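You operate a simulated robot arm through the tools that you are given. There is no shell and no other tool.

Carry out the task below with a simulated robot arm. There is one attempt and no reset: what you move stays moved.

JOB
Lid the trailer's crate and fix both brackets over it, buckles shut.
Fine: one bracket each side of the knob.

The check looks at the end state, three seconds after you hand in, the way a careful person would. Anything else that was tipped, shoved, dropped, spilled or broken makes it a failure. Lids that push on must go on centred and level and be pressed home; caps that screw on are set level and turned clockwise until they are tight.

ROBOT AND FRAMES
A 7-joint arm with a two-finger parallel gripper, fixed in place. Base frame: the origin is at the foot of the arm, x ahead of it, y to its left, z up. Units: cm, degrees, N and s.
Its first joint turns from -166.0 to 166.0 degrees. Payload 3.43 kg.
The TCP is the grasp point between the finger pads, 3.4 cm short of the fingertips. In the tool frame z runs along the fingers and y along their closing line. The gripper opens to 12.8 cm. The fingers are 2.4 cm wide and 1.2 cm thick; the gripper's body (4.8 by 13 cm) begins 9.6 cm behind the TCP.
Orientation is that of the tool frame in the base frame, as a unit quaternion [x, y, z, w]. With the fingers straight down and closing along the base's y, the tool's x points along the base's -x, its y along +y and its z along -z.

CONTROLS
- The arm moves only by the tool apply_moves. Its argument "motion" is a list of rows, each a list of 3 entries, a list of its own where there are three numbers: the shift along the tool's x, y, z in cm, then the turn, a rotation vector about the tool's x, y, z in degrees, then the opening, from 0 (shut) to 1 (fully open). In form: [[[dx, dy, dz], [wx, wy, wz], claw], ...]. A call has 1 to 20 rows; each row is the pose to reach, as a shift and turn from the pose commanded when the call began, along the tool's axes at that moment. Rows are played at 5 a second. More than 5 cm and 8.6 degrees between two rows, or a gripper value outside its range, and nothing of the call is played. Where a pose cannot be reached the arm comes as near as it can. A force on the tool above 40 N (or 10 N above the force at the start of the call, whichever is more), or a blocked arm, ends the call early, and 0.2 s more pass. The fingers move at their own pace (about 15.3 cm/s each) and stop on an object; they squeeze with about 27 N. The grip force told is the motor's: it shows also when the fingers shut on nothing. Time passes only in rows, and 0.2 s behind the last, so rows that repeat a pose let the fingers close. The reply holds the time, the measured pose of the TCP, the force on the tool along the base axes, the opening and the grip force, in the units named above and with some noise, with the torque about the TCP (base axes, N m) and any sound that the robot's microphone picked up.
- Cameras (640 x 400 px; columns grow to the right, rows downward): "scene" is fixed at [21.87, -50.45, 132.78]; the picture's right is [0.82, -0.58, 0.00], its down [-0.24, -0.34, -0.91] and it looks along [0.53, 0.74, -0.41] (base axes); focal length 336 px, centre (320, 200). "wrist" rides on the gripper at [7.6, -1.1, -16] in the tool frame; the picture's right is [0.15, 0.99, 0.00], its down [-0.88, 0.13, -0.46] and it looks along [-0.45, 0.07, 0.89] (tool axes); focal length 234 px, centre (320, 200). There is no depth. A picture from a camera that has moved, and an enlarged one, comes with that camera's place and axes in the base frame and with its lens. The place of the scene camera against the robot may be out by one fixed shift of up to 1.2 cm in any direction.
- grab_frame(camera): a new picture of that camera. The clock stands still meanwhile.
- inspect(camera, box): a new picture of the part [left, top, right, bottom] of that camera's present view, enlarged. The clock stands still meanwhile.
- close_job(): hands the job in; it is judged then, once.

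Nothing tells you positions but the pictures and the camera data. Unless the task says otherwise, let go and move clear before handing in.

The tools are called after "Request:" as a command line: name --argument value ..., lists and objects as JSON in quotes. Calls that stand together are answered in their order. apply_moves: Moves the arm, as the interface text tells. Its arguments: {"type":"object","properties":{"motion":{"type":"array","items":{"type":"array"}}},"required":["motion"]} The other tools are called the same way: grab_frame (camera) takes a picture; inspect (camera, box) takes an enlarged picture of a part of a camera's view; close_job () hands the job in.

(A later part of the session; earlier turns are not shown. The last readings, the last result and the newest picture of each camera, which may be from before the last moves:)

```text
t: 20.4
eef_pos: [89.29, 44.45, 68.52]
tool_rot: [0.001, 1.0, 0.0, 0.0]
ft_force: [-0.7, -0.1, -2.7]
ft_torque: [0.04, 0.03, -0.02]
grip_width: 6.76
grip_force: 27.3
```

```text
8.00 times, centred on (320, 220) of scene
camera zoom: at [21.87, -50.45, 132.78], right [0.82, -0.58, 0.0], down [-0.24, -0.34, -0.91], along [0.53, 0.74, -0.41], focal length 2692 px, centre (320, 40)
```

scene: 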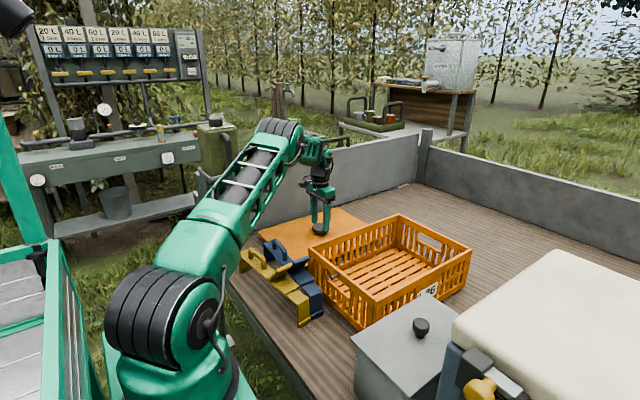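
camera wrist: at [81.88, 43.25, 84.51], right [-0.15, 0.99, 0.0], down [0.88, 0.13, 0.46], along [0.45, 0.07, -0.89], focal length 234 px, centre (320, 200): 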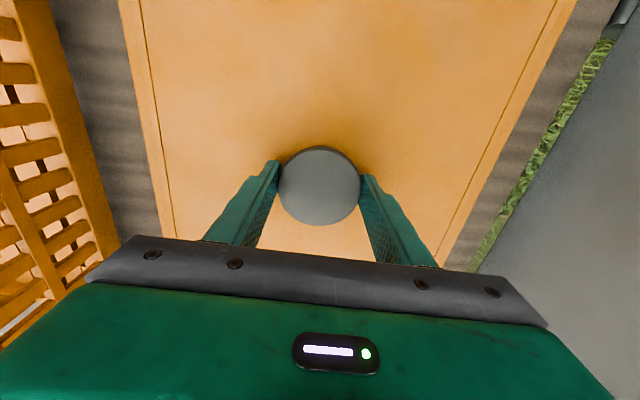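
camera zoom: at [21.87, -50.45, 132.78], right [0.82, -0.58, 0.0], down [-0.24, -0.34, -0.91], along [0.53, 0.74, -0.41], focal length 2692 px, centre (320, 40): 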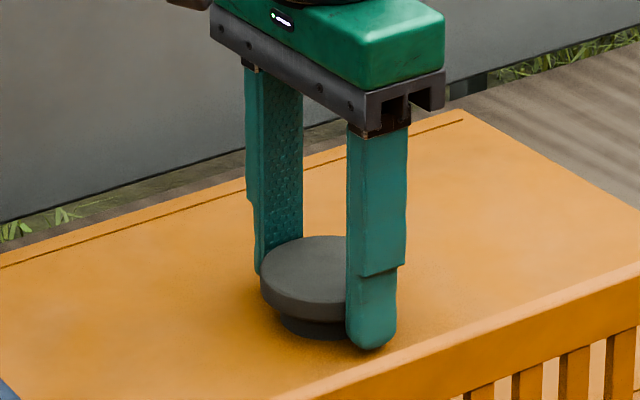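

No slip this time: the knob stayed put relative to the fingers. I'll continue lifting gently.

Request:
apply_moves --motion '[[[0, 0, -0.2], [0, 0, 0], 0], [[0, 0, -0.5], [0, 0, 0], 0], [[0, 0, -0.9], [0, 0, 0], 0], [[0, 0, -1.4], [0, 0, 0], 0], [[0, 0, -2], [0, 0, 0], 0], [[0, 0, -2.6], [0, 0, 0], 0], [[0, 0, -3.2], [0, 0, 0], 0], [[0, 0, -3.8], [0, 0, 0], 0], [[0, 0, -4.4], [0, 0, 0], 0], [[0, 0, -5], [0, 0, 0], 0], [[0, 0, -5.6], [0, 0, 0], 0], [[0, 0, -6.2], [0, 0, 0], 0], [[0, 0, -6.8], [0, 0, 0], 0], [[0, 0, -7.4], [0, 0, 0], 0], [[0, 0, -8], [0, 0, 0], 0], [[0, 0, -8.5], [0, 0, 0], 0], [[0, 0, -8.8], [0, 0, 0], 0], [[0, 0, -9], [0, 0, 0], 0]]'

Request:
grab_frame --camera "wrist"

Request:
inspect --camera "scene" --box '[215, 140, 425, 270]'

```text
t: 24.2
eef_pos: [89.29, 44.46, 77.56]
tool_rot: [0.0, 1.0, 0.0, -0.001]
ft_force: [-0.1, 0.2, -2.8]
ft_torque: [-0.01, -0.01, 0.0]
grip_width: 6.72
grip_force: 27.5
```

```text
taken
camera wrist: at [81.85, 43.17, 93.51], right [-0.15, 0.99, 0.0], down [0.88, 0.13, 0.45], along [0.45, 0.07, -0.89], focal length 234 px, centre (320, 200)
```

wrist: 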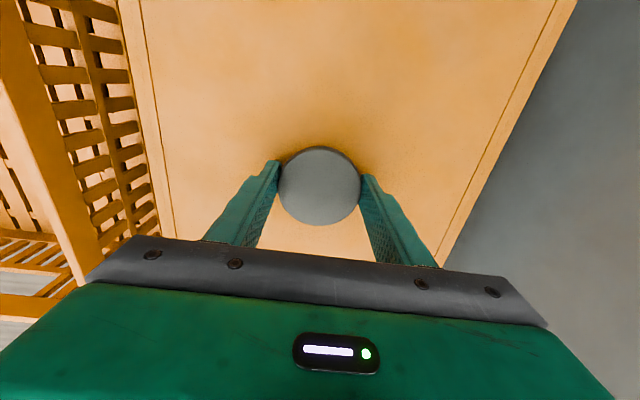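

```text
3.05 times, centred on (320, 205) of scene
camera zoom: at [21.87, -50.45, 132.78], right [0.82, -0.58, 0.0], down [-0.24, -0.34, -0.91], along [0.53, 0.74, -0.41], focal length 1026 px, centre (320, 185)
```

zoom: 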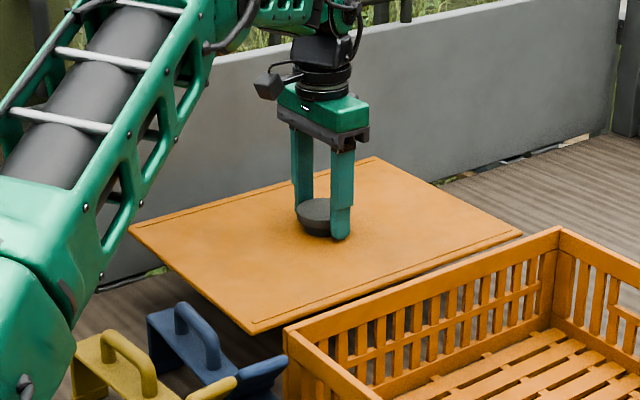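

The lid hangs level and steady. I'll raise it another 9.5 cm to clear the crate rim.

Request:
apply_moves --motion '[[[0, 0, -0.3], [0, 0, 0], 0], [[0, 0, -0.8], [0, 0, 0], 0], [[0, 0, -1.4], [0, 0, 0], 0], [[0, 0, -2], [0, 0, 0], 0], [[0, 0, -2.6], [0, 0, 0], 0], [[0, 0, -3.2], [0, 0, 0], 0], [[0, 0, -3.8], [0, 0, 0], 0], [[0, 0, -4.4], [0, 0, 0], 0], [[0, 0, -5], [0, 0, 0], 0], [[0, 0, -5.6], [0, 0, 0], 0], [[0, 0, -6.2], [0, 0, 0], 0], [[0, 0, -6.8], [0, 0, 0], 0], [[0, 0, -7.4], [0, 0, 0], 0], [[0, 0, -8], [0, 0, 0], 0], [[0, 0, -8.6], [0, 0, 0], 0], [[0, 0, -9.1], [0, 0, 0], 0], [[0, 0, -9.4], [0, 0, 0], 0], [[0, 0, -9.5], [0, 0, 0], 0]]'

Request:
grab_frame --camera "wrist"

Request:
inspect --camera "scene" --box '[215, 140, 425, 270]'

```text
t: 28.0
eef_pos: [89.46, 44.27, 86.92]
tool_rot: [0.0, 1.0, 0.0, -0.001]
ft_force: [-0.3, 0.6, -3.3]
ft_torque: [0.01, 0.0, 0.0]
grip_width: 6.75
grip_force: 26.9
```

```text
taken
camera wrist: at [81.98, 43.16, 102.97], right [-0.15, 0.99, 0.0], down [0.88, 0.13, 0.45], along [0.45, 0.07, -0.89], focal length 234 px, centre (320, 200)
```

wrist: 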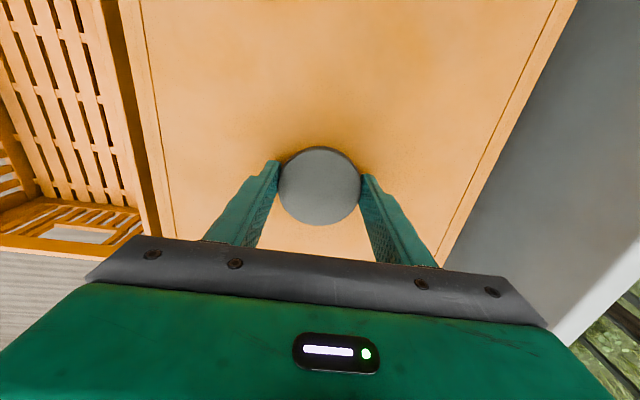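

```text
3.05 times, centred on (320, 205) of scene
camera zoom: at [21.87, -50.45, 132.78], right [0.82, -0.58, 0.0], down [-0.24, -0.34, -0.91], along [0.53, 0.74, -0.41], focal length 1026 px, centre (320, 185)
```

zoom: 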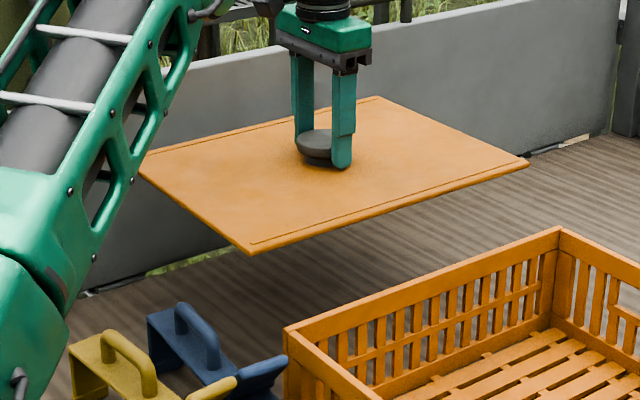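

The lid is well above the rim. Before moving across, I'll measure the crate's far rim from this viewpoint.

Request:
inspect --camera "wrist" --box '[0, 130, 180, 270]'

Request:
inspect --camera "wrist" --box '[0, 0, 180, 140]'

```text
2.86 times, centred on (90, 200) of wrist
camera zoom: at [81.98, 43.16, 102.97], right [-0.15, 0.99, 0.0], down [0.88, 0.13, 0.45], along [0.45, 0.07, -0.89], focal length 669 px, centre (977, 200)
```

zoom: 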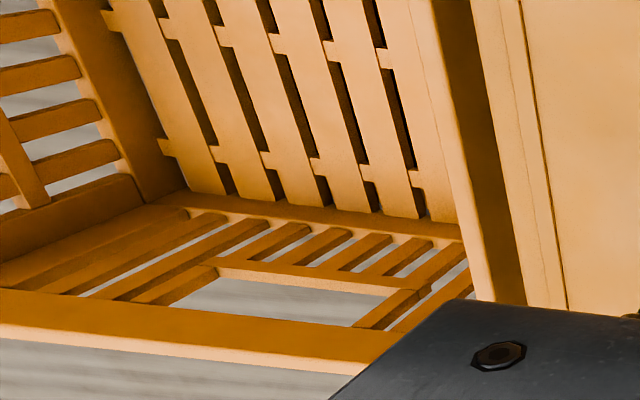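

```text
2.86 times, centred on (90, 70) of wrist
camera zoom: at [81.98, 43.16, 102.97], right [-0.15, 0.99, 0.0], down [0.88, 0.13, 0.45], along [0.45, 0.07, -0.89], focal length 669 px, centre (977, 571)
```

zoom: 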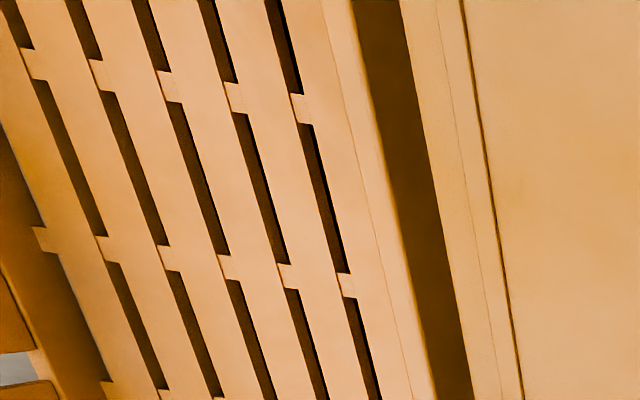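

The crate's rim measures x 69.8–110, y −6.6–23, so its centre is about (90.0, 8.2). I'll carry the lid across to just above it.

Request:
apply_moves --motion '[[[0, -0.4, 0], [0, 0, 0], 0], [[0, -1.2, 0], [0, 0, 0], 0], [[-0.1, -2.4, 0], [0, 0, 0], 0], [[-0.1, -4.2, 0], [0, 0, 0], 0], [[-0.2, -6.4, 0], [0, 0, 0], 0], [[-0.2, -8.8, 0], [0, 0, 0], 0], [[-0.2, -11.2, 0], [0, 0, 0], 0], [[-0.2, -13.6, 0], [0, 0, 0], 0], [[-0.3, -16, 0], [0, 0, 0], 0], [[-0.3, -18.4, 0], [0, 0, 0], 0], [[-0.4, -20.8, 0], [0, 0, 0], 0], [[-0.4, -23.2, 0], [0, 0, 0], 0], [[-0.4, -25.6, 0], [0, 0, 0], 0], [[-0.5, -28, 0], [0, 0, 0], 0], [[-0.5, -30.4, 0], [0, 0, 0], 0], [[-0.5, -32.6, 0], [0, 0, 0], 0], [[-0.55, -34.4, 0], [0, 0, 0], 0], [[-0.55, -35.6, 0], [0, 0, 0], 0], [[-0.55, -36.1, 0], [0, 0, 0], 0], [[-0.55, -36.1, 0], [0, 0, 0], 0]]'

Request:
grab_frame --camera "wrist"

Request:
grab_frame --camera "scene"

```text
t: 32.2
eef_pos: [89.9, 8.2, 86.92]
tool_rot: [0.0, 1.0, -0.001, -0.001]
ft_force: [0.2, -0.2, -2.7]
ft_torque: [-0.02, -0.02, -0.01]
grip_width: 6.73
grip_force: 26.6
```

```text
taken
camera wrist: at [82.34, 7.1, 102.94], right [-0.15, 0.99, 0.0], down [0.88, 0.13, 0.45], along [0.45, 0.07, -0.89], focal length 234 px, centre (320, 200)
```

wrist: 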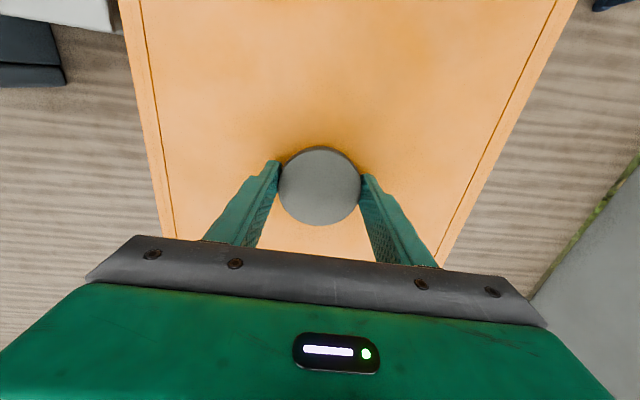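

```text
taken
```

scene: 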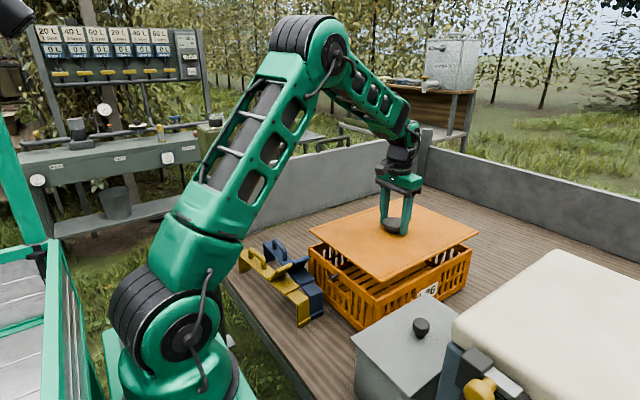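

The lid is hovering over the crate. I'll check its alignment with the crate corners in the scene view.

Request:
inspect --camera "scene" --box '[295, 190, 485, 330]'

Request:
inspect --camera "scene" --box '[300, 220, 400, 330]'

Request:
inspect --camera "scene" --box '[390, 190, 490, 310]'

```text
2.86 times, centred on (390, 260) of scene
camera zoom: at [21.87, -50.45, 132.78], right [0.82, -0.58, 0.0], down [-0.24, -0.34, -0.91], along [0.53, 0.74, -0.41], focal length 962 px, centre (120, 29)
```

zoom: 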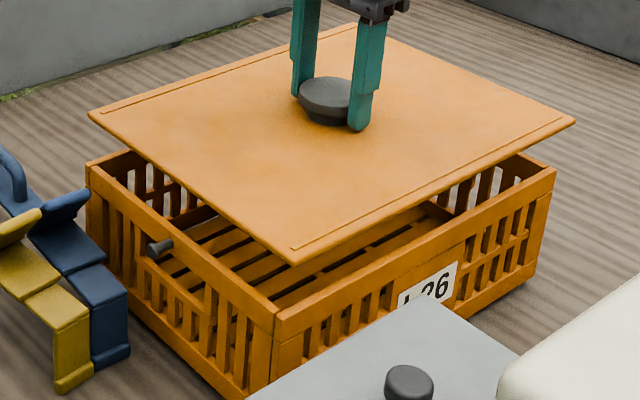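

```text
3.64 times, centred on (350, 275) of scene
camera zoom: at [21.87, -50.45, 132.78], right [0.82, -0.58, 0.0], down [-0.24, -0.34, -0.91], along [0.53, 0.74, -0.41], focal length 1224 px, centre (211, -73)
```

zoom: 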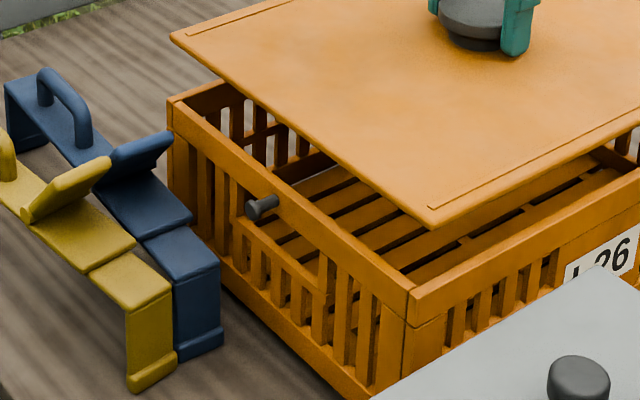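

```text
3.33 times, centred on (440, 250) of scene
camera zoom: at [21.87, -50.45, 132.78], right [0.82, -0.58, 0.0], down [-0.24, -0.34, -0.91], along [0.53, 0.74, -0.41], focal length 1122 px, centre (-80, 33)
```

zoom: 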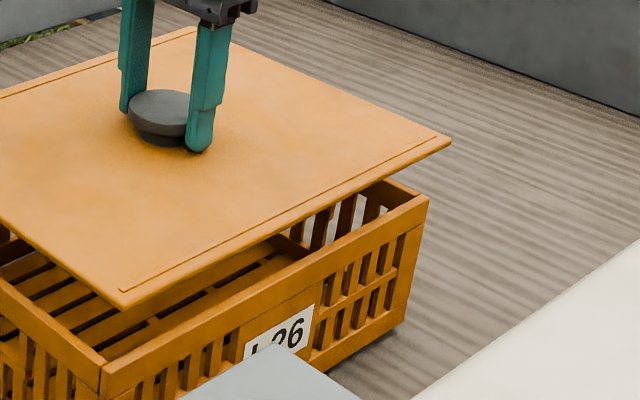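

Scene-based corner comparison suggests a possible offset of about 1 cm, depending on the exact rim height. I'll lower the lid to just above the rim, where parallax vanishes, and compare edges directly.

Request:
apply_moves --motion '[[[0, 0, 0.4], [0, 0, 0], 0], [[0, 0, 1], [0, 0, 0], 0], [[0, 0, 1.6], [0, 0, 0], 0], [[0, 0, 2.2], [0, 0, 0], 0], [[0, 0, 2.8], [0, 0, 0], 0], [[0, 0, 3.2], [0, 0, 0], 0], [[0, 0, 3.4], [0, 0, 0], 0], [[0, 0, 3.4], [0, 0, 0], 0]]'

Request:
inspect --camera "scene" --box '[295, 230, 395, 330]'

Request:
inspect --camera "scene" --box '[400, 200, 490, 280]'

Request:
inspect --camera "scene" --box '[295, 190, 485, 330]'

Request:
grab_frame --camera "wrist"

```text
t: 34.0
eef_pos: [89.88, 8.34, 83.46]
tool_rot: [0.0, 1.0, 0.001, 0.0]
ft_force: [0.1, -0.6, -2.5]
ft_torque: [-0.04, -0.05, 0.02]
grip_width: 6.74
grip_force: 27.1
```

```text
4.00 times, centred on (345, 280) of scene
camera zoom: at [21.87, -50.45, 132.78], right [0.82, -0.58, 0.0], down [-0.24, -0.34, -0.91], along [0.53, 0.74, -0.41], focal length 1346 px, centre (220, -120)
```

zoom: 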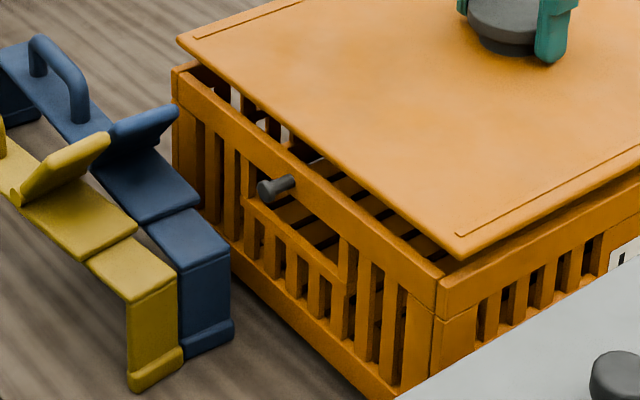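

```text
5.00 times, centred on (445, 240) of scene
camera zoom: at [21.87, -50.45, 132.78], right [0.82, -0.58, 0.0], down [-0.24, -0.34, -0.91], along [0.53, 0.74, -0.41], focal length 1683 px, centre (-305, 0)
```

zoom: 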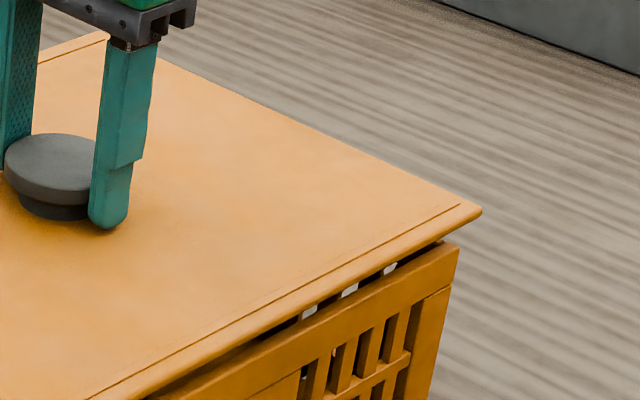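

```text
2.86 times, centred on (390, 260) of scene
camera zoom: at [21.87, -50.45, 132.78], right [0.82, -0.58, 0.0], down [-0.24, -0.34, -0.91], along [0.53, 0.74, -0.41], focal length 962 px, centre (120, 29)
```

zoom: 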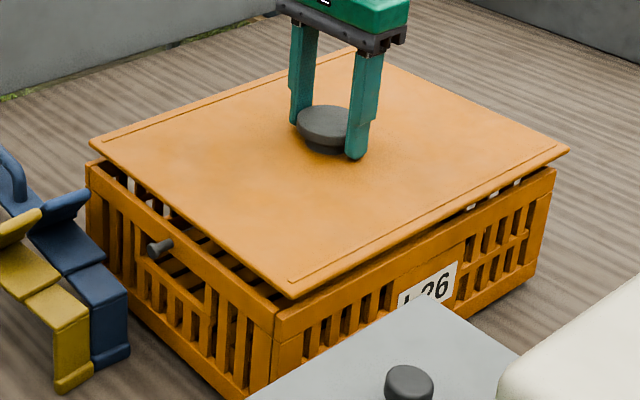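

```text
taken
camera wrist: at [82.39, 7.06, 99.57], right [-0.15, 0.99, 0.0], down [0.88, 0.13, 0.46], along [0.45, 0.07, -0.89], focal length 234 px, centre (320, 200)
```

wrist: 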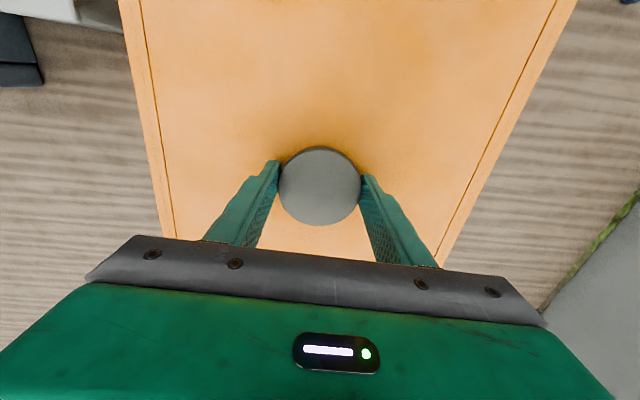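

Combining both cameras, the lid seems about 0.3 cm too far in +x and 0.2 cm too far in −y, with the rim at z≈76.8. I'll correct this and lower another centimetre for a closer comparison.

Request:
apply_moves --motion '[[[0.15, 0.1, 0.2], [0, 0, 0], 0], [[0.3, 0.2, 0.5], [0, 0, 0], 0], [[0.35, 0.2, 0.8], [0, 0, 0], 0], [[0.35, 0.2, 1.0], [0, 0, 0], 0], [[0.35, 0.2, 1.1], [0, 0, 0], 0], [[0.35, 0.2, 1.1], [0, 0, 0], 0]]'

Request:
inspect --camera "scene" --box '[340, 270, 400, 320]'

Request:
inspect --camera "scene" --box '[300, 225, 360, 275]'

Request:
inspect --camera "scene" --box '[430, 220, 490, 270]'

```text
t: 35.4
eef_pos: [89.37, 8.44, 82.26]
tool_rot: [0.001, 1.0, 0.0, -0.001]
ft_force: [-1.0, 0.4, -2.6]
ft_torque: [-0.04, 0.02, -0.01]
grip_width: 6.74
grip_force: 26.5
```

```text
8.00 times, centred on (370, 295) of scene
camera zoom: at [21.87, -50.45, 132.78], right [0.82, -0.58, 0.0], down [-0.24, -0.34, -0.91], along [0.53, 0.74, -0.41], focal length 2692 px, centre (-80, -560)
```

zoom: 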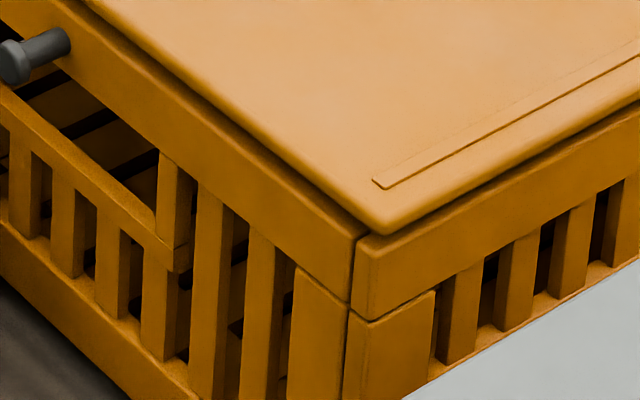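

```text
8.00 times, centred on (330, 250) of scene
camera zoom: at [21.87, -50.45, 132.78], right [0.82, -0.58, 0.0], down [-0.24, -0.34, -0.91], along [0.53, 0.74, -0.41], focal length 2692 px, centre (240, -200)
```

zoom: 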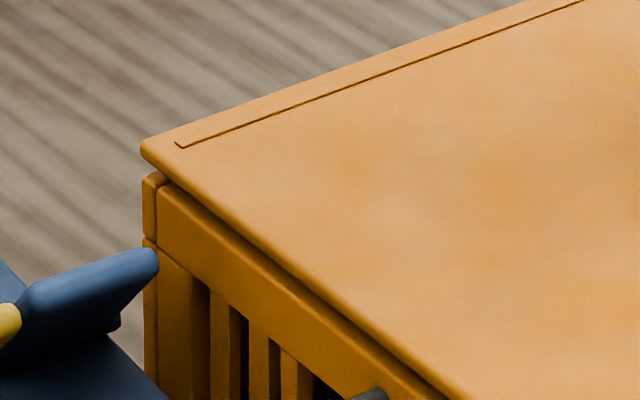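

```text
8.00 times, centred on (460, 245) of scene
camera zoom: at [21.87, -50.45, 132.78], right [0.82, -0.58, 0.0], down [-0.24, -0.34, -0.91], along [0.53, 0.74, -0.41], focal length 2692 px, centre (-800, -160)
```

zoom: 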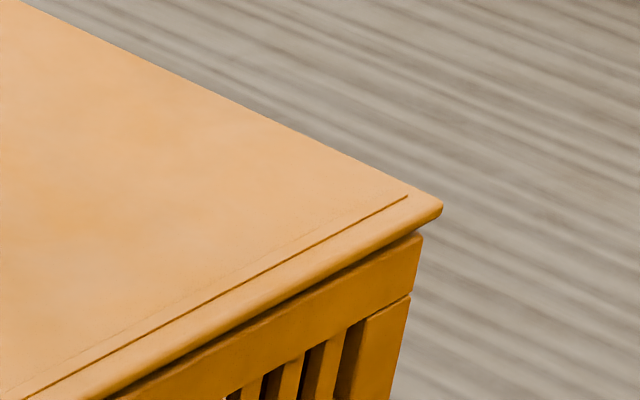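

Now only small gaps remain. I'll nudge by (−0.1, +0.25) and lower in small increments, watching the force.

Request:
apply_moves --motion '[[[0.05, 0.15, 0.1], [0, 0, 0], 0], [[0.1, 0.25, 0.25], [0, 0, 0], 0], [[0.1, 0.25, 0.4], [0, 0, 0], 0], [[0.1, 0.25, 0.5], [0, 0, 0], 0], [[0.1, 0.25, 0.5], [0, 0, 0], 0]]'

Request:
inspect --camera "scene" --box '[340, 270, 400, 320]'

Request:
inspect --camera "scene" --box '[300, 225, 360, 275]'

Request:
inspect --camera "scene" --box '[430, 220, 490, 270]'

```text
t: 36.6
eef_pos: [89.38, 8.74, 81.83]
tool_rot: [0.0, 1.0, 0.0, 0.0]
ft_force: [-0.1, -0.6, -2.4]
ft_torque: [0.02, -0.01, 0.01]
grip_width: 6.74
grip_force: 27.0
```

```text
8.00 times, centred on (370, 295) of scene
camera zoom: at [21.87, -50.45, 132.78], right [0.82, -0.58, 0.0], down [-0.24, -0.34, -0.91], along [0.53, 0.74, -0.41], focal length 2692 px, centre (-80, -560)
```

zoom: 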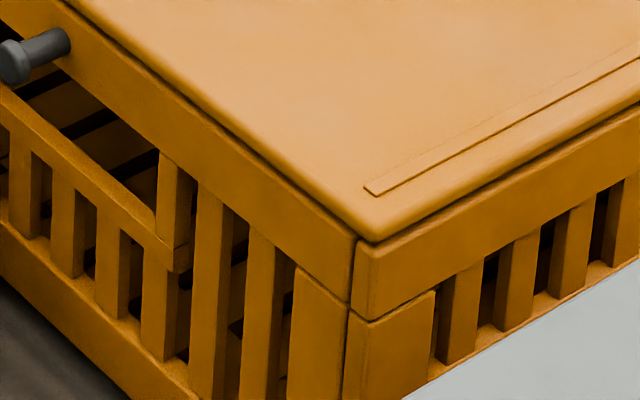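

```text
8.00 times, centred on (330, 250) of scene
camera zoom: at [21.87, -50.45, 132.78], right [0.82, -0.58, 0.0], down [-0.24, -0.34, -0.91], along [0.53, 0.74, -0.41], focal length 2692 px, centre (240, -200)
```

zoom: 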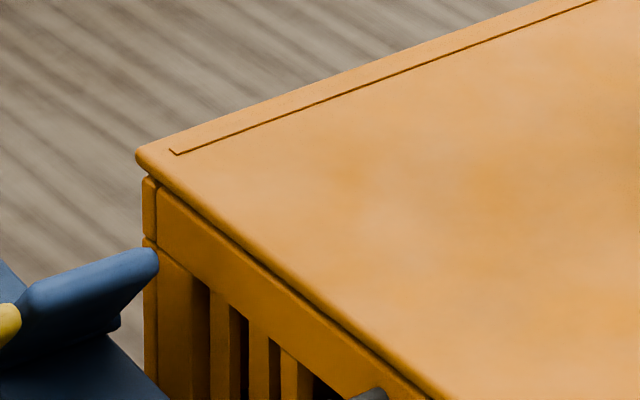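

```text
8.00 times, centred on (460, 245) of scene
camera zoom: at [21.87, -50.45, 132.78], right [0.82, -0.58, 0.0], down [-0.24, -0.34, -0.91], along [0.53, 0.74, -0.41], focal length 2692 px, centre (-800, -160)
```

zoom: 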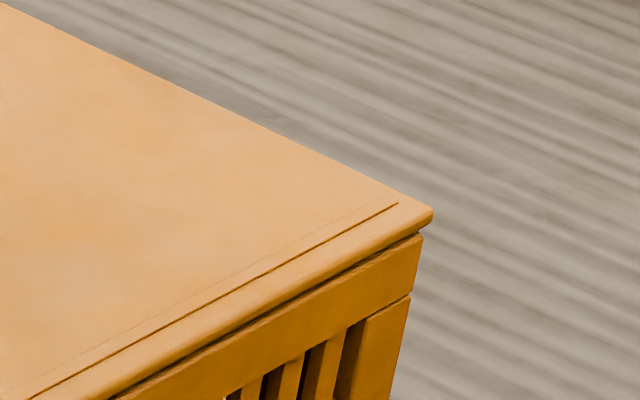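

The lid now overhangs left and right about equally. I'll lower a bit more to find contact.

Request:
apply_moves --motion '[[[0, 0, 0.1], [0, 0, 0], 0], [[0, 0, 0.2], [0, 0, 0], 0], [[0, 0, 0.3], [0, 0, 0], 0], [[0, 0, 0.3], [0, 0, 0], 0]]'

Request:
inspect --camera "scene" --box '[340, 270, 400, 320]'

Request:
inspect --camera "scene" --box '[430, 220, 490, 270]'

```text
t: 37.6
eef_pos: [89.45, 8.68, 81.58]
tool_rot: [0.0, 1.0, 0.0, -0.001]
ft_force: [1.5, -1.3, 6.4]
ft_torque: [-0.09, 0.17, -0.01]
grip_width: 6.75
grip_force: 27.5
```

```text
8.00 times, centred on (370, 295) of scene
camera zoom: at [21.87, -50.45, 132.78], right [0.82, -0.58, 0.0], down [-0.24, -0.34, -0.91], along [0.53, 0.74, -0.41], focal length 2692 px, centre (-80, -560)
```

zoom: 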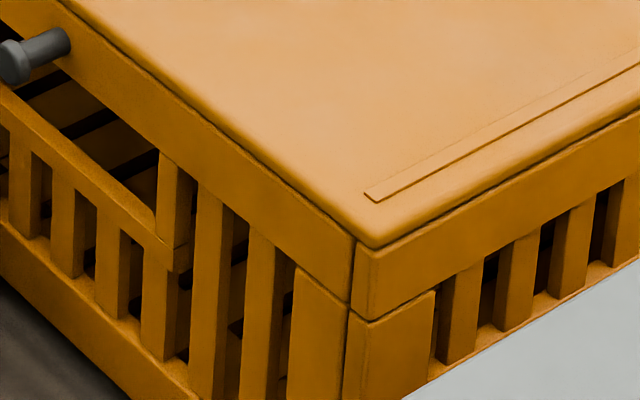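

```text
8.00 times, centred on (460, 245) of scene
camera zoom: at [21.87, -50.45, 132.78], right [0.82, -0.58, 0.0], down [-0.24, -0.34, -0.91], along [0.53, 0.74, -0.41], focal length 2692 px, centre (-800, -160)
```

zoom: 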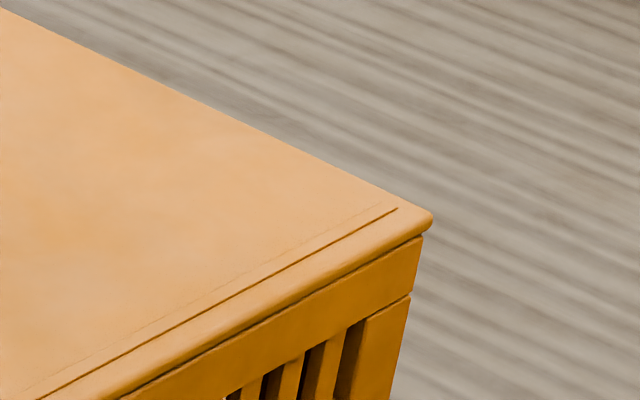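

Contact at TCP z≈81.6, with the lid flush to the rim. I'll let go and rise, then check centring and level from other viewpoints.

Request:
apply_moves --motion '[[[0, 0, -0.1], [0, 0, 0], 0], [[0, 0, -0.1], [0, 0, 0], 0.3], [[0, 0, -0.1], [0, 0, 0], 0.8], [[0, 0, -0.1], [0, 0, 0], 0.8], [[0, 0, -1], [0, 0, 0], 0.8], [[0, 0, -3], [0, 0, 0], 0.8], [[0, 0, -6], [0, 0, 0], 0.8], [[0, 0, -9], [0, 0, 0], 0.8], [[0, 0, -12], [0, 0, 0], 0.8], [[0, 0, -12], [0, 0, 0], 0.8]]'

Request:
inspect --camera "scene" --box '[295, 190, 485, 330]'

Request:
grab_frame --camera "wrist"

```text
t: 39.8
eef_pos: [89.17, 8.59, 93.59]
tool_rot: [0.0, 1.0, 0.0, 0.0]
ft_force: [0.4, -0.2, -1.1]
ft_torque: [-0.02, -0.03, 0.0]
grip_width: 10.26
grip_force: 0.0
```

```text
2.86 times, centred on (390, 260) of scene
camera zoom: at [21.87, -50.45, 132.78], right [0.82, -0.58, 0.0], down [-0.24, -0.34, -0.91], along [0.53, 0.74, -0.41], focal length 962 px, centre (120, 29)
```

zoom: 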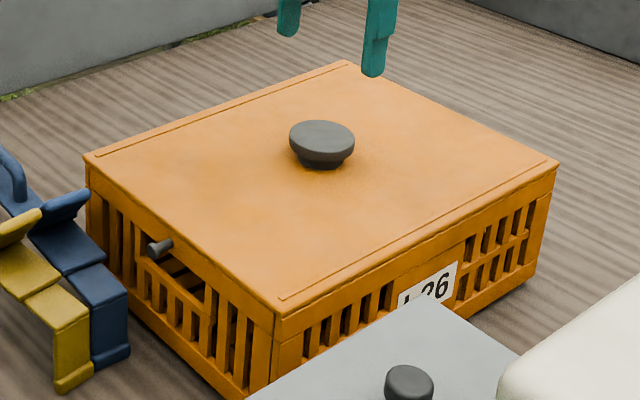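

```text
taken
camera wrist: at [81.67, 7.38, 109.59], right [-0.15, 0.99, 0.0], down [0.88, 0.13, 0.45], along [0.45, 0.07, -0.89], focal length 234 px, centre (320, 200)
```

wrist: 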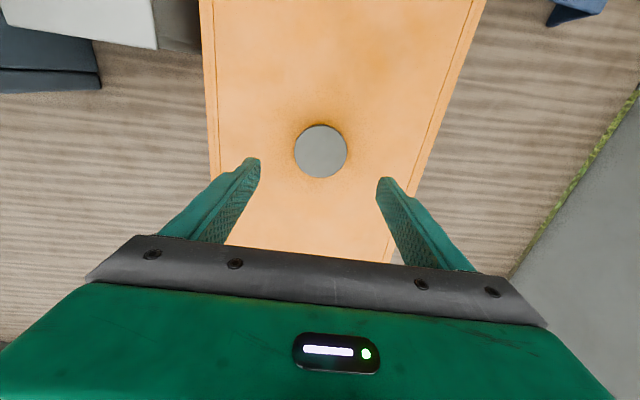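

The lid appears nicely seated. I'll zoom in on each visible corner to check centring.

Request:
inspect --camera "scene" --box '[340, 270, 400, 320]'

Request:
inspect --camera "scene" --box '[300, 225, 360, 275]'

Request:
inspect --camera "scene" --box '[430, 220, 490, 270]'

Request:
inspect --camera "scene" --box '[370, 195, 430, 245]'

```text
8.00 times, centred on (370, 295) of scene
camera zoom: at [21.87, -50.45, 132.78], right [0.82, -0.58, 0.0], down [-0.24, -0.34, -0.91], along [0.53, 0.74, -0.41], focal length 2692 px, centre (-80, -560)
```

zoom: 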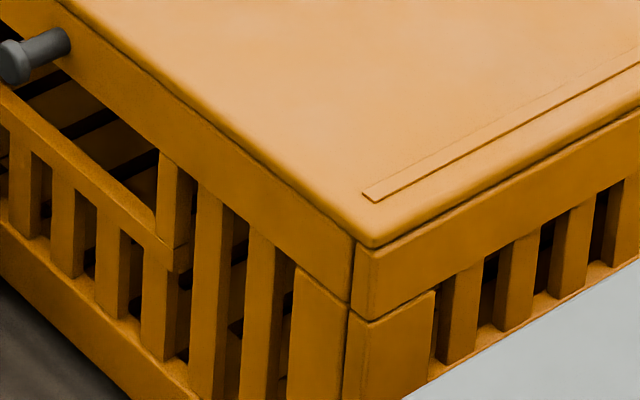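

```text
8.00 times, centred on (330, 250) of scene
camera zoom: at [21.87, -50.45, 132.78], right [0.82, -0.58, 0.0], down [-0.24, -0.34, -0.91], along [0.53, 0.74, -0.41], focal length 2692 px, centre (240, -200)
```

zoom: 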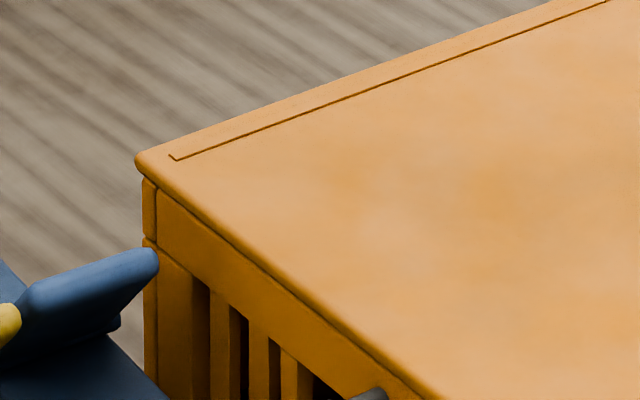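

```text
8.00 times, centred on (460, 245) of scene
camera zoom: at [21.87, -50.45, 132.78], right [0.82, -0.58, 0.0], down [-0.24, -0.34, -0.91], along [0.53, 0.74, -0.41], focal length 2692 px, centre (-800, -160)
```

zoom: 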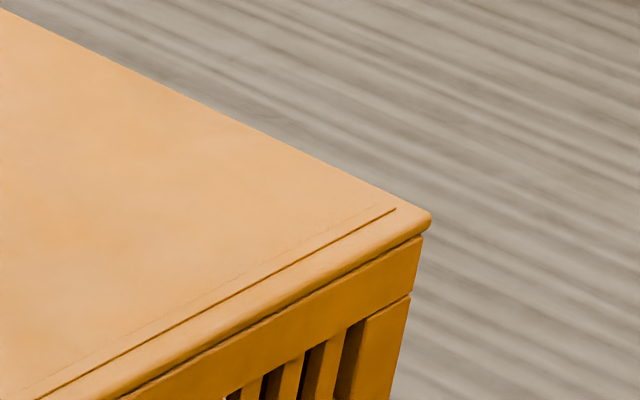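

```text
8.00 times, centred on (400, 220) of scene
camera zoom: at [21.87, -50.45, 132.78], right [0.82, -0.58, 0.0], down [-0.24, -0.34, -0.91], along [0.53, 0.74, -0.41], focal length 2692 px, centre (-320, 40)
```

zoom: 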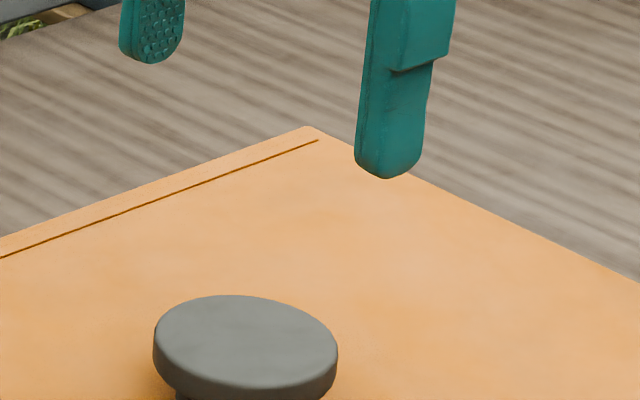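

The lid looks flush and close to centred. I'll swing the wrist camera to the near +y corner to double-check and re-measure the brackets.

Request:
apply_moves --motion '[[[3, 3, 0], [0, 0, 0], 0.5], [[6, 6, 0], [0, 0, 0], 0.5], [[9, 9, 0], [0, 0, 0], 0.5], [[12, 12, 0], [0, 0, 0], 0.5], [[15, 15, 0], [0, 0, 0], 0.5], [[18, 18, 0], [0, 0, 0], 0.5], [[20, 20, 0], [0, 0, 0], 0.5], [[20, 20, 0], [0, 0, 0], 0.5]]'

Request:
grab_frame --camera "wrist"

Request:
inspect --camera "wrist" --box '[130, 40, 330, 180]'

```text
t: 41.6
eef_pos: [69.3, 28.85, 93.73]
tool_rot: [0.001, 1.0, 0.0, 0.0]
ft_force: [-0.3, 0.4, -0.1]
ft_torque: [0.01, 0.01, 0.02]
grip_width: 6.42
grip_force: 0.0
```

```text
taken
camera wrist: at [61.8, 27.65, 109.81], right [-0.15, 0.99, 0.0], down [0.88, 0.13, 0.46], along [0.45, 0.07, -0.89], focal length 234 px, centre (320, 200)
```

wrist: 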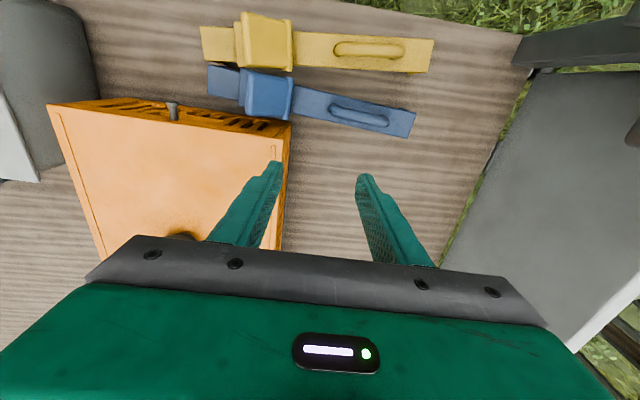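

```text
2.86 times, centred on (230, 110) of wrist
camera zoom: at [61.8, 27.65, 109.81], right [-0.15, 0.99, 0.0], down [0.88, 0.13, 0.46], along [0.45, 0.07, -0.89], focal length 669 px, centre (577, 457)
```

zoom: 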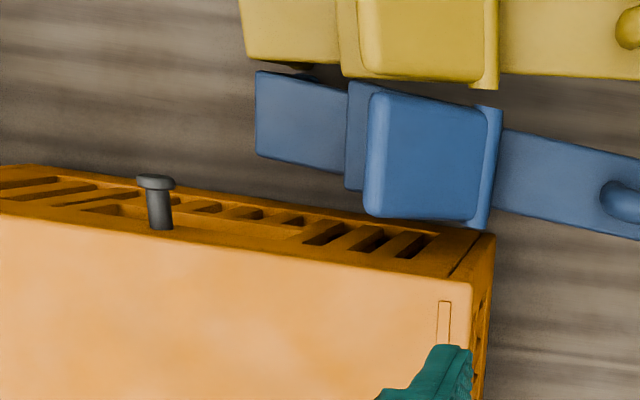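

Let me zoom on the near +y corner and the brackets.

Request:
inspect --camera "wrist" --box '[260, 105, 310, 155]'

Request:
inspect --camera "wrist" --box '[190, 0, 450, 150]'

Request:
inspect --camera "wrist" --box '[30, 80, 130, 160]'

```text
8.00 times, centred on (285, 130) of wrist
camera zoom: at [61.8, 27.65, 109.81], right [-0.15, 0.99, 0.0], down [0.88, 0.13, 0.46], along [0.45, 0.07, -0.89], focal length 1873 px, centre (600, 760)
```

zoom: 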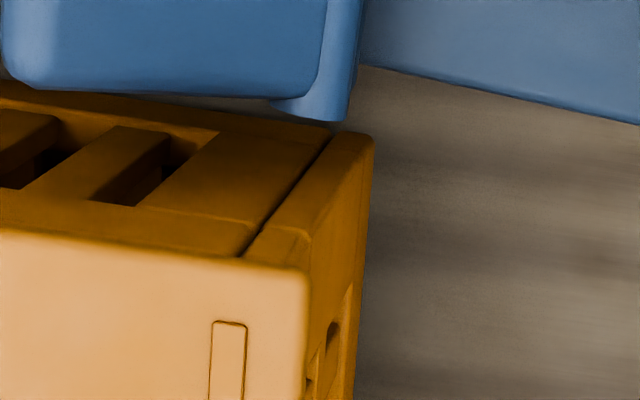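

```text
2.46 times, centred on (320, 75) of wrist
camera zoom: at [61.8, 27.65, 109.81], right [-0.15, 0.99, 0.0], down [0.88, 0.13, 0.46], along [0.45, 0.07, -0.89], focal length 576 px, centre (320, 508)
```

zoom: 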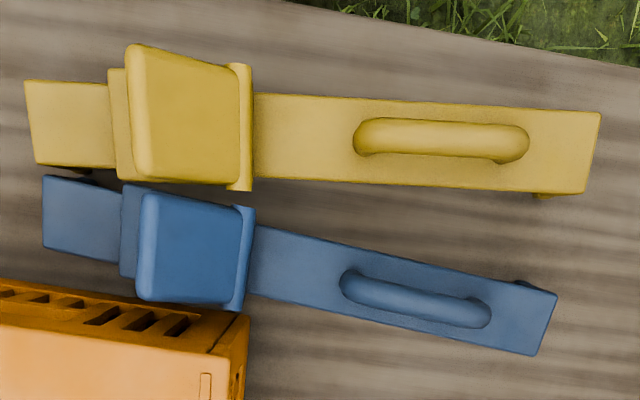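

```text
5.00 times, centred on (80, 120) of wrist
camera zoom: at [61.8, 27.65, 109.81], right [-0.15, 0.99, 0.0], down [0.88, 0.13, 0.46], along [0.45, 0.07, -0.89], focal length 1171 px, centre (1520, 600)
```

zoom: 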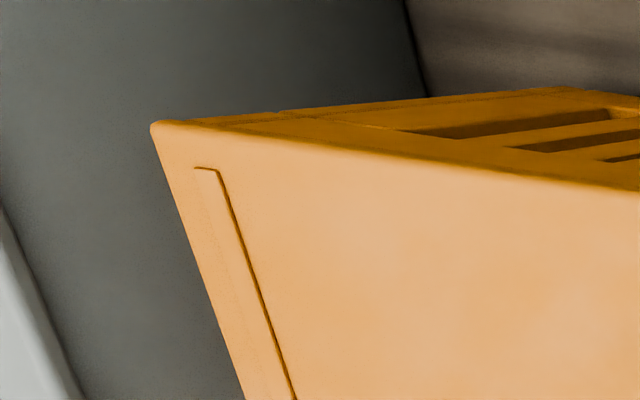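

The lid is centred, with roughly equal small overhangs on both sides. I'll now press the knob down with closed fingers to make sure it's home.

Request:
apply_moves --motion '[[[-3, -3, 0], [0, 0, 0], 0], [[-6, -6, 0], [0, 0, 0], 0], [[-9, -9, 0], [0, 0, 0], 0], [[-12, -12, 0], [0, 0, 0], 0], [[-15, -15, 0], [0, 0, 0], 0], [[-18, -18, 0], [0, 0, 0], 0], [[-20.1, -20.1, 0], [0, 0, 0], 0], [[-20.1, -20.1, 3], [0, 0, 0], 0], [[-20.1, -20.1, 6], [0, 0, 0], 0], [[-20.1, -20.1, 8], [0, 0, 0], 0], [[-20.1, -20.1, 8], [0, 0, 0], 0]]'

Request:
inspect --camera "scene" --box '[340, 170, 460, 260]'

Request:
grab_frame --camera "wrist"

```text
t: 44.0
eef_pos: [89.7, 8.6, 85.63]
tool_rot: [0.0, 1.0, 0.0, -0.001]
ft_force: [-0.5, 0.0, 0.2]
ft_torque: [-0.02, -0.01, 0.03]
grip_width: 0.01
grip_force: 26.9
```

```text
4.44 times, centred on (400, 215) of scene
camera zoom: at [21.87, -50.45, 132.78], right [0.82, -0.58, 0.0], down [-0.24, -0.34, -0.91], along [0.53, 0.74, -0.41], focal length 1496 px, centre (-36, 133)
```

zoom: 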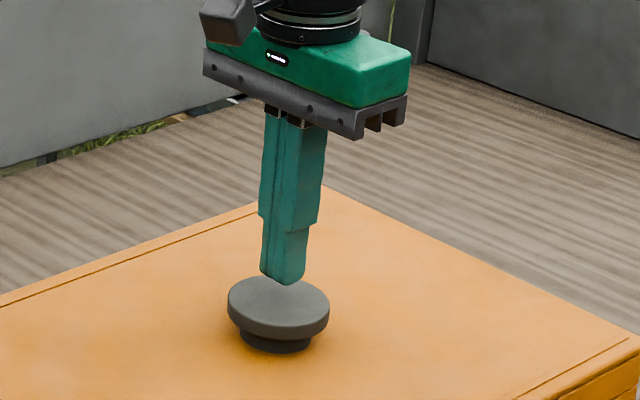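

```text
taken
camera wrist: at [82.15, 7.47, 101.65], right [-0.15, 0.99, 0.0], down [0.88, 0.13, 0.45], along [0.45, 0.07, -0.89], focal length 234 px, centre (320, 200)
```

wrist: 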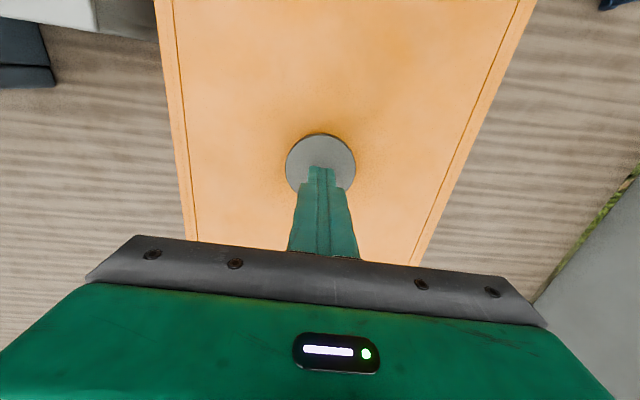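

Positioned over the knob. Pressing down in fine steps; the call stops by itself at 40 N.

Request:
apply_moves --motion '[[[0, 0, 0.8], [0, 0, 0], 0], [[0, 0, 1.3], [0, 0, 0], 0], [[0, 0, 1.5], [0, 0, 0], 0], [[0, 0, 1.7], [0, 0, 0], 0], [[0, 0, 1.9], [0, 0, 0], 0], [[0, 0, 2.1], [0, 0, 0], 0], [[0, 0, 2.3], [0, 0, 0], 0], [[0, 0, 2.5], [0, 0, 0], 0], [[0, 0, 2.6], [0, 0, 0], 0]]'

Request:
inspect --camera "scene" --box '[295, 190, 485, 330]'

```text
t: 45.4
eef_pos: [88.67, 8.64, 85.02]
tool_rot: [-0.001, 1.0, 0.001, 0.009]
ft_force: [-0.1, 0.1, -1.9]
ft_torque: [-0.03, 0.11, -0.01]
grip_width: 0.0
grip_force: 27.3
stopped in row 6: the force on the tool passed its limit at 43 N (the readings are from after the stop); the commanded pose is now the measured one
```

```text
2.86 times, centred on (390, 260) of scene
camera zoom: at [21.87, -50.45, 132.78], right [0.82, -0.58, 0.0], down [-0.24, -0.34, -0.91], along [0.53, 0.74, -0.41], focal length 962 px, centre (120, 29)
```

zoom: 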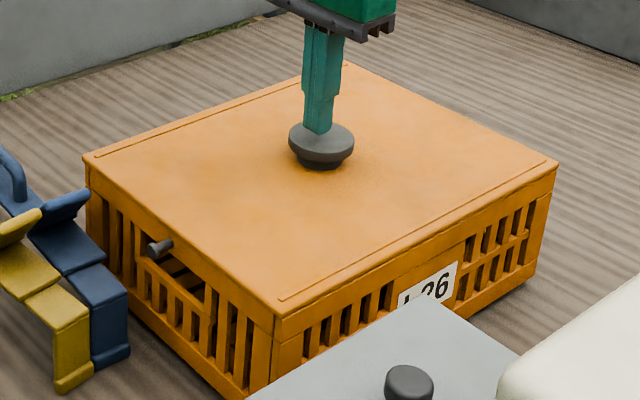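

It pressed to 43 N without the lid moving, so it was already home. Next I'll level the tool and test whether I can reach the far bracket position at carrying height.

Request:
apply_moves --motion '[[[0, 0, -3], [0, 1, 0], 0], [[0, 0, -6.5], [0, 1, 0], 0], [[-3, 2, -7], [0, 1, 0], 0], [[-6, 4, -7], [0, 1, 0], 0], [[-8.5, 6, -7], [0, 1, 0], 0], [[-9.8, 6.7, -7], [0, 1, 0], 0], [[-9.8, 6.7, -7], [0, 1, 0], 0], [[-9.8, 6.7, -7], [0, 1, 0], 0]]'

Request:
grab_frame --camera "scene"

```text
t: 47.2
eef_pos: [98.14, 15.4, 92.31]
tool_rot: [0.0, 1.0, 0.001, 0.001]
ft_force: [0.3, 0.5, 0.4]
ft_torque: [0.03, -0.03, 0.01]
grip_width: 0.01
grip_force: 27.3
```

```text
taken
```

scene: 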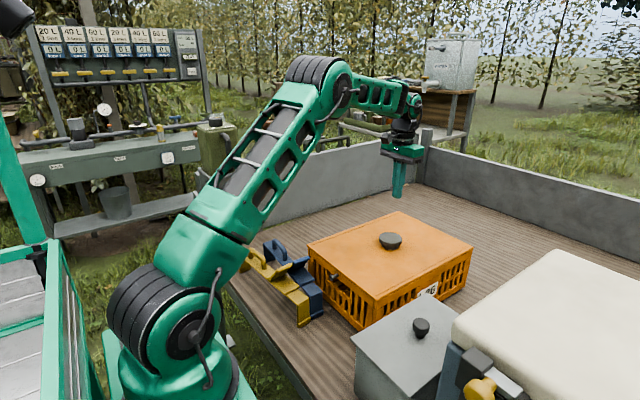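

The far position is reachable at carry height with the tool plumb. Now I'll move over the blue bracket's handle, opening to about 11 cm and matching its yaw of about −3.3°.

Request:
apply_moves --motion '[[[3.5, 2, 0], [0, 0, 0.5], 0.3], [[7, 4, 0], [0, 0, 1], 0.6], [[10.5, 6, 0], [0, 0, 1.5], 0.86], [[14, 8, 0], [0, 0, 2], 0.86], [[17.5, 10, 0], [0, 0, 2.5], 0.86], [[21, 12, 0], [0, 0, 3], 0.86], [[24.5, 14, 0], [0, 0, 3.3], 0.86], [[28, 16, 1], [0, 0, 3.3], 0.86], [[31, 17.5, 2], [0, 0, 3.3], 0.86], [[32.7, 18.5, 2.5], [0, 0, 3.3], 0.86], [[32.7, 18.5, 2.5], [0, 0, 3.3], 0.86]]'

Request:
grab_frame --camera "wrist"

Request:
inspect --camera "wrist" --box '[180, 60, 460, 240]'

```text
t: 49.6
eef_pos: [65.64, 33.78, 89.84]
tool_rot: [0.029, 1.0, 0.0, 0.0]
ft_force: [0.8, 0.3, 0.7]
ft_torque: [-0.02, 0.02, 0.02]
grip_width: 10.99
grip_force: 0.0
```

```text
taken
camera wrist: at [58.06, 33.01, 105.84], right [-0.09, 1.0, 0.0], down [0.89, 0.08, 0.46], along [0.45, 0.04, -0.89], focal length 234 px, centre (320, 200)
```

wrist: 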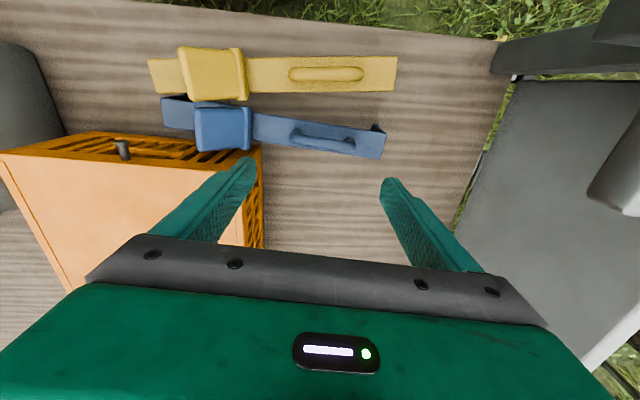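

```text
2.22 times, centred on (320, 150) of wrist
camera zoom: at [58.06, 33.01, 105.84], right [-0.09, 1.0, 0.0], down [0.89, 0.08, 0.46], along [0.45, 0.04, -0.89], focal length 520 px, centre (320, 311)
```

zoom: 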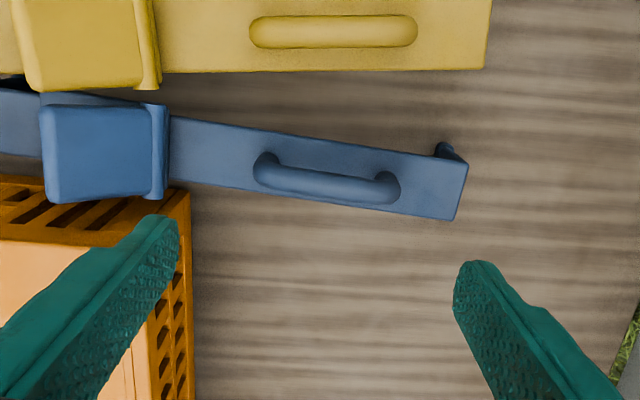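

The tool yaw matches the blue bracket; its handle centre is at about (65.6, 34.2) and 9.5 cm long. I'll descend partway and re-check.

Request:
apply_moves --motion '[[[0, 0.4, 3], [0, 0, 0], 0.9], [[0, 0.4, 6], [0, 0, 0], 0.9], [[0, 0.4, 9], [0, 0, 0], 0.9], [[0, 0.4, 11], [0, 0, 0], 0.9], [[0, 0.4, 11], [0, 0, 0], 0.9], [[0, 0.4, 11], [0, 0, 0], 0.9]]'

Request:
grab_frame --camera "wrist"

Request:
inspect --camera "scene" --box '[220, 210, 340, 310]'

```text
t: 51.0
eef_pos: [65.5, 34.01, 78.57]
tool_rot: [0.028, 1.0, 0.002, 0.001]
ft_force: [0.4, -0.5, 0.0]
ft_torque: [0.0, -0.01, 0.01]
grip_width: 11.52
grip_force: 0.1
```

```text
taken
camera wrist: at [58.0, 33.2, 94.68], right [-0.09, 1.0, 0.0], down [0.89, 0.08, 0.46], along [0.45, 0.04, -0.89], focal length 234 px, centre (320, 200)
```

wrist: 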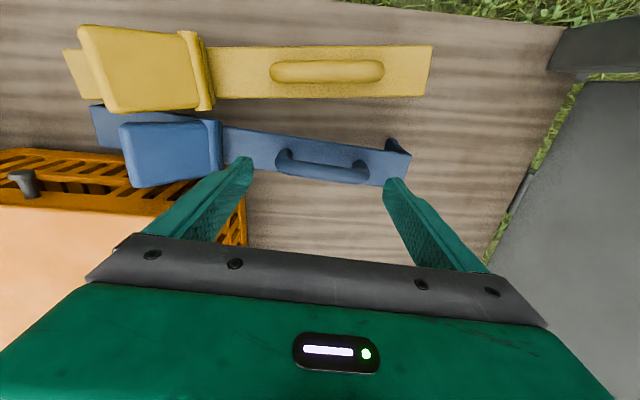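

```text
4.00 times, centred on (280, 260) of scene
camera zoom: at [21.87, -50.45, 132.78], right [0.82, -0.58, 0.0], down [-0.24, -0.34, -0.91], along [0.53, 0.74, -0.41], focal length 1346 px, centre (480, -40)
```

zoom: 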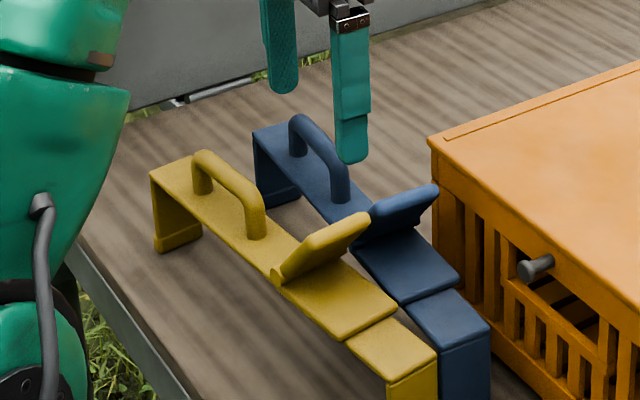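

Let me zoom in for a precise handle centre at this height.

Request:
inspect --camera "wrist" --box '[220, 110, 420, 230]'

```text
3.20 times, centred on (320, 170) of wrist
camera zoom: at [58.0, 33.2, 94.68], right [-0.09, 1.0, 0.0], down [0.89, 0.08, 0.46], along [0.45, 0.04, -0.89], focal length 749 px, centre (320, 296)
```

zoom: 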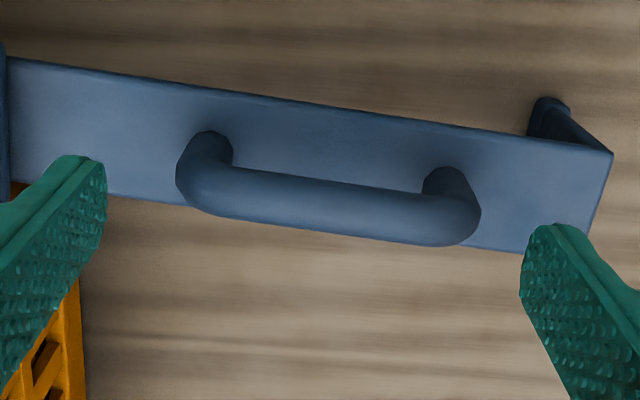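

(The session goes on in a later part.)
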